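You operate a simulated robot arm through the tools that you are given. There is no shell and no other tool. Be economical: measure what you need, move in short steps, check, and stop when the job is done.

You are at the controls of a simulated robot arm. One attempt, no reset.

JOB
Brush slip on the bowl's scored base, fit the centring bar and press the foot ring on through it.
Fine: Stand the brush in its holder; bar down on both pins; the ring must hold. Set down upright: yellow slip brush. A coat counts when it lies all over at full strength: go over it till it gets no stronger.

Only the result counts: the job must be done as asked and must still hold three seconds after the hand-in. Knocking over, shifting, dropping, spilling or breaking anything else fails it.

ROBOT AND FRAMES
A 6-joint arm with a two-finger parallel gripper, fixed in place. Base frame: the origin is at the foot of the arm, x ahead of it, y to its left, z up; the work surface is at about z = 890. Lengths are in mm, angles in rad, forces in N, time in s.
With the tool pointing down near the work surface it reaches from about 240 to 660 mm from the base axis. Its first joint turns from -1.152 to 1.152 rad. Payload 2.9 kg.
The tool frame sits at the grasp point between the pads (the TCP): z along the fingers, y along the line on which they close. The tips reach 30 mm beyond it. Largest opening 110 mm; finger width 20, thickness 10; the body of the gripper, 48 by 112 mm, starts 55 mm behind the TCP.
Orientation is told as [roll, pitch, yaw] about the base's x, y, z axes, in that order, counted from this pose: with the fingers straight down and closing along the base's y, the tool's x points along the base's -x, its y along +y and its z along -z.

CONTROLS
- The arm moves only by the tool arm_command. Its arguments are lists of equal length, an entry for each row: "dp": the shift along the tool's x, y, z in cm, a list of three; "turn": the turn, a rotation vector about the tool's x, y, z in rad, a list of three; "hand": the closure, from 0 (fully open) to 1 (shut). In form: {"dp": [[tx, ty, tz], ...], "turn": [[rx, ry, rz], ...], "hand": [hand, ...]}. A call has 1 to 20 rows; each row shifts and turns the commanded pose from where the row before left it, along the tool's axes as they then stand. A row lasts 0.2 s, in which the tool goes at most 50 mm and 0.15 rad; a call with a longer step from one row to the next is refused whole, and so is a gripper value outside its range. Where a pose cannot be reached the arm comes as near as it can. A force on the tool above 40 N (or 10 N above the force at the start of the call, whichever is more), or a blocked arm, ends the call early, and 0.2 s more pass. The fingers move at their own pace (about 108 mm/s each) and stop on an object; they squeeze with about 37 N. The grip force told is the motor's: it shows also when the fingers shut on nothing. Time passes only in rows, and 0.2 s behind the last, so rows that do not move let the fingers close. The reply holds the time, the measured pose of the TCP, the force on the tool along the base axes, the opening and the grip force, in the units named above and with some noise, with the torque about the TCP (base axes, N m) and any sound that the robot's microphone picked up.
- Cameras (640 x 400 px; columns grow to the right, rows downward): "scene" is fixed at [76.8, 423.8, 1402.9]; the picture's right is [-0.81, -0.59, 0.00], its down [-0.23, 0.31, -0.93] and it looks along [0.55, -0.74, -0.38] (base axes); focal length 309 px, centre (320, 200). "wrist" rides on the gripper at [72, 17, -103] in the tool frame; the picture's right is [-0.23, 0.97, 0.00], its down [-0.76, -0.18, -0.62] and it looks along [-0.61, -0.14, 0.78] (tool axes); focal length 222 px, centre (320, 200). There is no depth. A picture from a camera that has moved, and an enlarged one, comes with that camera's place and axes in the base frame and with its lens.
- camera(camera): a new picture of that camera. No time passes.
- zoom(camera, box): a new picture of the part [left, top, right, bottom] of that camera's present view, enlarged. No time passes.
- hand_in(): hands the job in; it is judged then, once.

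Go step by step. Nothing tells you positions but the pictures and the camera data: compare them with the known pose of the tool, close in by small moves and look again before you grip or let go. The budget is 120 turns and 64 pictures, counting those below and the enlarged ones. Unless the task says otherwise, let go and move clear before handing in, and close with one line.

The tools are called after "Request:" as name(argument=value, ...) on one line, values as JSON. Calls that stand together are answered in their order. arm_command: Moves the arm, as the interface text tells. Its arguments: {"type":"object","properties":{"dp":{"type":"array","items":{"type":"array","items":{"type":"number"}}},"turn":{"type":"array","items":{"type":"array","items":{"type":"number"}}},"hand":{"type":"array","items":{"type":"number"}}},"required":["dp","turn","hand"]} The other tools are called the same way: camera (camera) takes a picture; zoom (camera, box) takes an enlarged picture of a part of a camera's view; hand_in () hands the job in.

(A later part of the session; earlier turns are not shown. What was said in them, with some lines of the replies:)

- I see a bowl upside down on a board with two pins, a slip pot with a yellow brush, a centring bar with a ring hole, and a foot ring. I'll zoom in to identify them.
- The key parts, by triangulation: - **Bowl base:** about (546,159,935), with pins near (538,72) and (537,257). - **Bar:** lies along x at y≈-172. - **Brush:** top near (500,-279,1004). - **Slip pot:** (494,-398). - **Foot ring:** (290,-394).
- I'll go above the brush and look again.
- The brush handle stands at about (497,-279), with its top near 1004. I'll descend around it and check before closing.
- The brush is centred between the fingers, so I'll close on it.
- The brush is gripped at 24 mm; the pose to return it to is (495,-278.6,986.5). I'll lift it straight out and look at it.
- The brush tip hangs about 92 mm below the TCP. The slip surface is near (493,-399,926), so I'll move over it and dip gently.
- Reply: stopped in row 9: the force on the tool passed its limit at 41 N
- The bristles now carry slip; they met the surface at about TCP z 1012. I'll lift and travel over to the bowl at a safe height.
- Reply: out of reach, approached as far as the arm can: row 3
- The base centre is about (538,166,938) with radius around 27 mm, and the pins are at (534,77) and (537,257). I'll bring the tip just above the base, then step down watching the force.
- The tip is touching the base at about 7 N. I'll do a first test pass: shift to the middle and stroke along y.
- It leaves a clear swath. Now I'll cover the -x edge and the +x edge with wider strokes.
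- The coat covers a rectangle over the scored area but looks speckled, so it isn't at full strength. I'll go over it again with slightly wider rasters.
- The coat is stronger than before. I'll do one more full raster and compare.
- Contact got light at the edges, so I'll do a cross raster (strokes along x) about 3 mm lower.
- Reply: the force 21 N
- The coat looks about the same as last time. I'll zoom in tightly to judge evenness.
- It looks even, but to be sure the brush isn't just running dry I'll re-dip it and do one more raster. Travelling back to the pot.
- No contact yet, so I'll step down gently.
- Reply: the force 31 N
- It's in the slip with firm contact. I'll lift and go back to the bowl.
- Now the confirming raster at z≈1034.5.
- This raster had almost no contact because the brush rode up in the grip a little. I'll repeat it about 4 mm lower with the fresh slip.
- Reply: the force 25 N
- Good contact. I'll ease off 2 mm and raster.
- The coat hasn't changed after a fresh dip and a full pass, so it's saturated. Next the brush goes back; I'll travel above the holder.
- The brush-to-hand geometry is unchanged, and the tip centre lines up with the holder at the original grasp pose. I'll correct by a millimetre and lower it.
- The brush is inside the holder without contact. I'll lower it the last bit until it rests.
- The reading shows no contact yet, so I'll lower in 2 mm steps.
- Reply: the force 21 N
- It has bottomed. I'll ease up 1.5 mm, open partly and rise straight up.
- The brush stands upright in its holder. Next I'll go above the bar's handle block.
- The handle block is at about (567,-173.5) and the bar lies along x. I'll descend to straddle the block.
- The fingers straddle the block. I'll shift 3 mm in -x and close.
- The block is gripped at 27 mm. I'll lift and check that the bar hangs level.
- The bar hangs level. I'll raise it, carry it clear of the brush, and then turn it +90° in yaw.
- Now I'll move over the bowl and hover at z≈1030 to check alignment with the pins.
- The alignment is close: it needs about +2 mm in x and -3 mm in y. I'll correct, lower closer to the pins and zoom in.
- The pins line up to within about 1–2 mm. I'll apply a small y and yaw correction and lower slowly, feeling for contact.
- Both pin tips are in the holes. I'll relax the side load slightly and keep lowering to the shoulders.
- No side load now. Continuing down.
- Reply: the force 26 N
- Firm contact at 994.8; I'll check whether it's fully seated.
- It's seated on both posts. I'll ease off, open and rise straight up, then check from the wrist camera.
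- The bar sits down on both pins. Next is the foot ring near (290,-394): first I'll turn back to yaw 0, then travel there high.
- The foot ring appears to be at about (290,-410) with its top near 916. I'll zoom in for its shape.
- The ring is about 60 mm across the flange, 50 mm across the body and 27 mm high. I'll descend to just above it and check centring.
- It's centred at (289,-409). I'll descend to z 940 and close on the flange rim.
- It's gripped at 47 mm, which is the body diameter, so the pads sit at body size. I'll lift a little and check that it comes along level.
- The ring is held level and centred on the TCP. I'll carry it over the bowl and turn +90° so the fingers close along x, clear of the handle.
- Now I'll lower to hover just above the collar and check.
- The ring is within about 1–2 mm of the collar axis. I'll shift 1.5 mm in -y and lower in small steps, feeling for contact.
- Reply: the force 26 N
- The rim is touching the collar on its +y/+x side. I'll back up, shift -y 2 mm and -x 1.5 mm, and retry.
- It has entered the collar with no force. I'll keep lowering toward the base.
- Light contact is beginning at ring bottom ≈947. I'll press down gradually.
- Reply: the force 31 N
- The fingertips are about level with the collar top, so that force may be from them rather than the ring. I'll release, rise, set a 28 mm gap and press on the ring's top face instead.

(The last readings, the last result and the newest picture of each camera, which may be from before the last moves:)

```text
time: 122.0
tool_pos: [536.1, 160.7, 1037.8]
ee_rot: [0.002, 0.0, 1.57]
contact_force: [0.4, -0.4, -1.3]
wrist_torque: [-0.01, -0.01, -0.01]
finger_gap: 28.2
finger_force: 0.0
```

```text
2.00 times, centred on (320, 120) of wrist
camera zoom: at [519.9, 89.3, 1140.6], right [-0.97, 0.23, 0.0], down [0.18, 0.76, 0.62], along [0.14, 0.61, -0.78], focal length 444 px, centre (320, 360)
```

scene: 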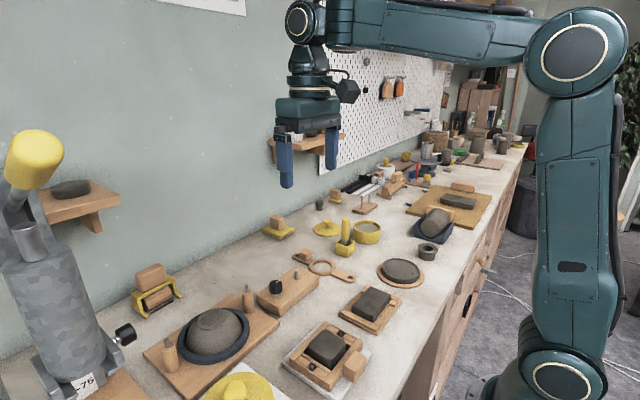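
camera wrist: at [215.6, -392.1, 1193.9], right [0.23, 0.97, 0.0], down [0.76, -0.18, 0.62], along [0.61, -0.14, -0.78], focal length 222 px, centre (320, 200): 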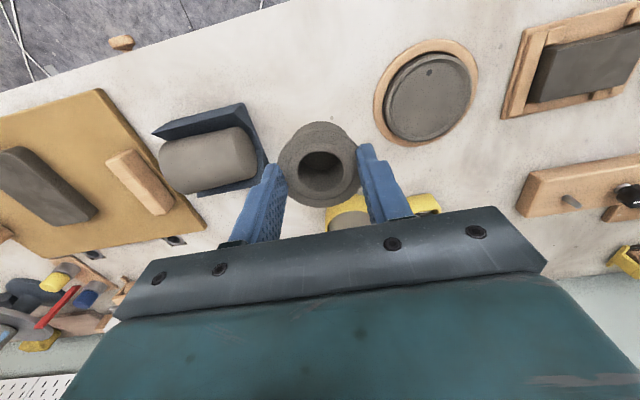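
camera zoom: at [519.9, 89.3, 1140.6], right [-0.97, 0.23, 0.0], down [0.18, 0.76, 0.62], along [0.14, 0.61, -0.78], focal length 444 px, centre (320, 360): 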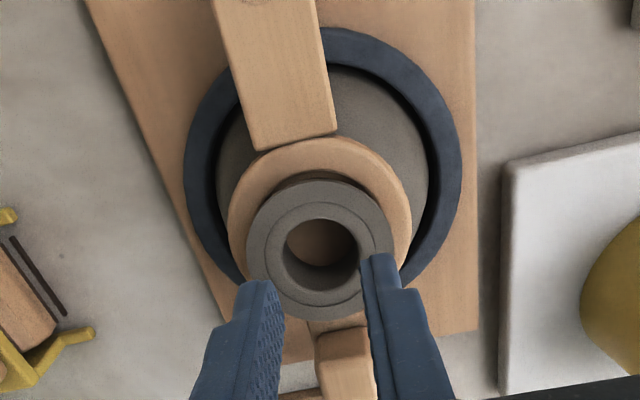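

The ring is in the collar, centred at about (537,164). I'll centre over it and press the top face with the fingertips.

Request:
arm_command(dp=[[-0.28, -0.08, 1.5], [0, 0, 1.2], [0, 0, 0.4], [0, 0, 0.2], [0, 0, 0.2], [0, 0, 0]], turn=[[0, 0, 0], [0, 0, 0], [0, 0, 0], [0, 0, 0], [0, 0, 0], [0, 0, 0]], hand=[0.745, 0.745, 0.745, 0.745, 0.745, 0.745])

```text
time: 123.1
tool_pos: [537.2, 165.7, 1011.3]
ee_rot: [-0.005, -0.006, 1.571]
contact_force: [-1.4, -1.6, 5.5]
wrist_torque: [0.02, 0.17, 0.07]
finger_gap: 29.1
finger_force: 1.6
stopped in row 5: the force on the tool passed its limit at 44 N (the readings are from after the stop); the commanded pose is now the measured one
```

I've contacted the ring's top face. Now I'll apply a sustained press of around 30 N.

Request:
arm_command(dp=[[0, 0, 0.2], [0, 0, 0.1], [0, 0, 0], [0, 0, 0], [0, 0, 0]], turn=[[0, 0, 0], [0, 0, 0], [0, 0, 0], [0, 0, 0], [0, 0, 0]], hand=[0.745, 0.745, 0.745, 0.745, 0.745])

```text
time: 124.3
tool_pos: [537.8, 164.0, 1010.7]
ee_rot: [-0.014, -0.006, 1.569]
contact_force: [-3.7, -6.6, 37.0]
wrist_torque: [0.04, 0.72, 0.1]
finger_gap: 30.3
finger_force: 2.4
```

The torque suggests only the -x finger is bearing, so I'll back off and check whether the ring is tilted.

Request:
arm_command(dp=[[0, 0, -1], [0, 0, -3], [0, 0, -3], [0, 0, 0]], turn=[[0, 0, 0], [0, 0, 0], [0, 0, 0], [0, 0, 0]], hand=[0.745, 0.745, 0.745, 0.745])

Request:
zoom(camera="scene", box=[185, 260, 260, 335])

```text
time: 125.3
tool_pos: [537.0, 163.3, 1077.1]
ee_rot: [-0.005, -0.002, 1.572]
contact_force: [-0.1, 0.8, -0.1]
wrist_torque: [0.03, 0.03, 0.01]
finger_gap: 28.0
finger_force: 0.1
```

```text
5.33 times, centred on (222, 298) of scene
camera zoom: at [76.8, 423.8, 1402.9], right [-0.81, -0.59, 0.0], down [-0.23, 0.31, -0.93], along [0.55, -0.74, -0.38], focal length 1648 px, centre (840, -320)
```

zoom: 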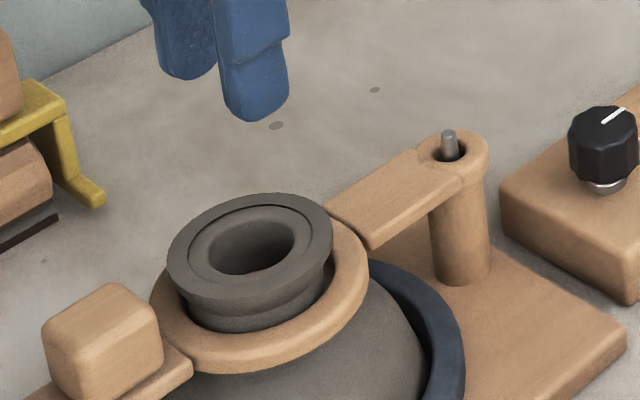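

The ring sits in the collar and looks upright. To seat it evenly, I'll also press the +x side with the -x finger (shift +38 mm in x).

Request:
arm_command(dp=[[0, -3.8, 0], [0, 0, 3.5], [0, 0, 2.5], [0, 0, 0.5], [0, 0, 0.2], [0, 0, 0]], turn=[[0, 0, 0], [0, 0, 0], [0, 0, 0], [0, 0, 0], [0, 0, 0], [0, 0, 0]], hand=[0.745, 0.745, 0.745, 0.745, 0.745, 0.745])

```text
time: 126.7
tool_pos: [575.6, 164.9, 1010.7]
ee_rot: [-0.007, -0.005, 1.571]
contact_force: [-0.9, 0.3, 5.1]
wrist_torque: [0.08, 0.13, -0.02]
finger_gap: 28.3
finger_force: 0.3
```

The height is the same on the +x side, so the ring is level. I'll press here briefly.

Request:
arm_command(dp=[[0, 0, 0.2], [0, 0, 0.15], [0, 0, 0], [0, 0, 0], [0, 0, 0]], turn=[[0, 0, 0], [0, 0, 0], [0, 0, 0], [0, 0, 0], [0, 0, 0]], hand=[0.745, 0.745, 0.745, 0.745, 0.745])

```text
time: 127.9
tool_pos: [577.1, 165.4, 1010.6]
ee_rot: [-0.012, -0.007, 1.571]
contact_force: [-2.9, -2.4, 32.0]
wrist_torque: [0.2, 0.7, 0.04]
finger_gap: 28.5
finger_force: 0.7
```

Now one more central press held for a couple of seconds.

Request:
arm_command(dp=[[0, 0, -2], [0, 3.9, 0], [0, 0, 1.5], [0, 0, 0.35], [0, 0, 0.15], [0, 0, 0.15], [0, 0, 0]], turn=[[0, 0, 0], [0, 0, 0], [0, 0, 0], [0, 0, 0], [0, 0, 0], [0, 0, 0], [0, 0, 0]], hand=[0.745, 0.745, 0.745, 0.745, 0.745, 0.745, 0.745])

```text
time: 129.3
tool_pos: [537.8, 165.8, 1011.4]
ee_rot: [-0.015, -0.008, 1.573]
contact_force: [-3.8, -1.4, 6.4]
wrist_torque: [0.03, 0.22, 0.07]
finger_gap: 29.9
finger_force: 1.6
stopped in row 7: the force on the tool passed its limit at 45 N (the readings are from after the stop); the commanded pose is now the measured one
```

Request:
arm_command(dp=[[0, 0, 0.15], [0, 0, 0.08], [0, 0, 0], [0, 0, 0], [0, 0, 0], [0, 0, 0], [0, 0, 0], [0, 0, 0], [0, 0, 0], [0, 0, 0]], turn=[[0, 0, 0], [0, 0, 0], [0, 0, 0], [0, 0, 0], [0, 0, 0], [0, 0, 0], [0, 0, 0], [0, 0, 0], [0, 0, 0], [0, 0, 0]], hand=[0.745, 0.745, 0.745, 0.745, 0.745, 0.745, 0.745, 0.745, 0.745, 0.745])

```text
time: 131.5
tool_pos: [537.7, 165.8, 1011.6]
ee_rot: [-0.019, -0.008, 1.569]
contact_force: [-6.0, 0.6, 34.4]
wrist_torque: [0.3, 0.78, 0.04]
finger_gap: 30.3
finger_force: 2.5
```

I held 34 N for two seconds, with the ring bearing on the base and the flange clear of the collar. I'll rise clear and look at the final state.

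Request:
arm_command(dp=[[0, 0, -0.5], [0, 0, -3], [0, 0, -4], [0, 0, -4], [0, 0, -3], [0, 0, 0], [0, 0, 0]], turn=[[0, 0, 0], [0, 0, 0], [0, 0, 0], [0, 0, 0], [0, 0, 0], [0, 0, 0], [0, 0, 0]], hand=[0.745, 0.745, 0.745, 0.745, 0.745, 0.745, 0.745])

Request:
zoom(camera="scene", box=[140, 180, 400, 370])

```text
time: 133.1
tool_pos: [536.4, 164.6, 1151.2]
ee_rot: [-0.014, -0.006, 1.571]
contact_force: [-0.1, -0.1, 0.4]
wrist_torque: [0.0, 0.02, 0.01]
finger_gap: 28.0
finger_force: 0.1
```

```text
2.11 times, centred on (270, 275) of scene
camera zoom: at [76.8, 423.8, 1402.9], right [-0.81, -0.59, 0.0], down [-0.23, 0.31, -0.93], along [0.55, -0.74, -0.38], focal length 650 px, centre (425, 42)
```

zoom: 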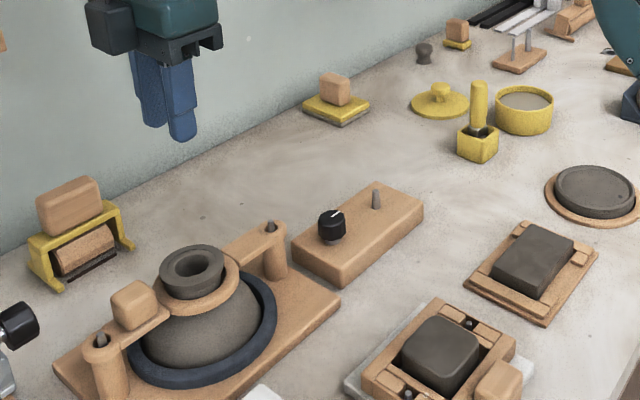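

The brush stands in its holder, the bar is down on both pins, the ring sits level in the collar, and the arm is clear. Handing in.

Request:
hand_in()

```text
The job is handed in.
```

I handed the job in with all three parts done, but I didn't pull-test the ring, so whether it holds rests on the press: the slip coat stopped getting stronger after a fresh dip, the brush is upright in its holder, the bar is down on both pins, and the ring was pressed through it at up to about 45 N and held at 34 N for two seconds.
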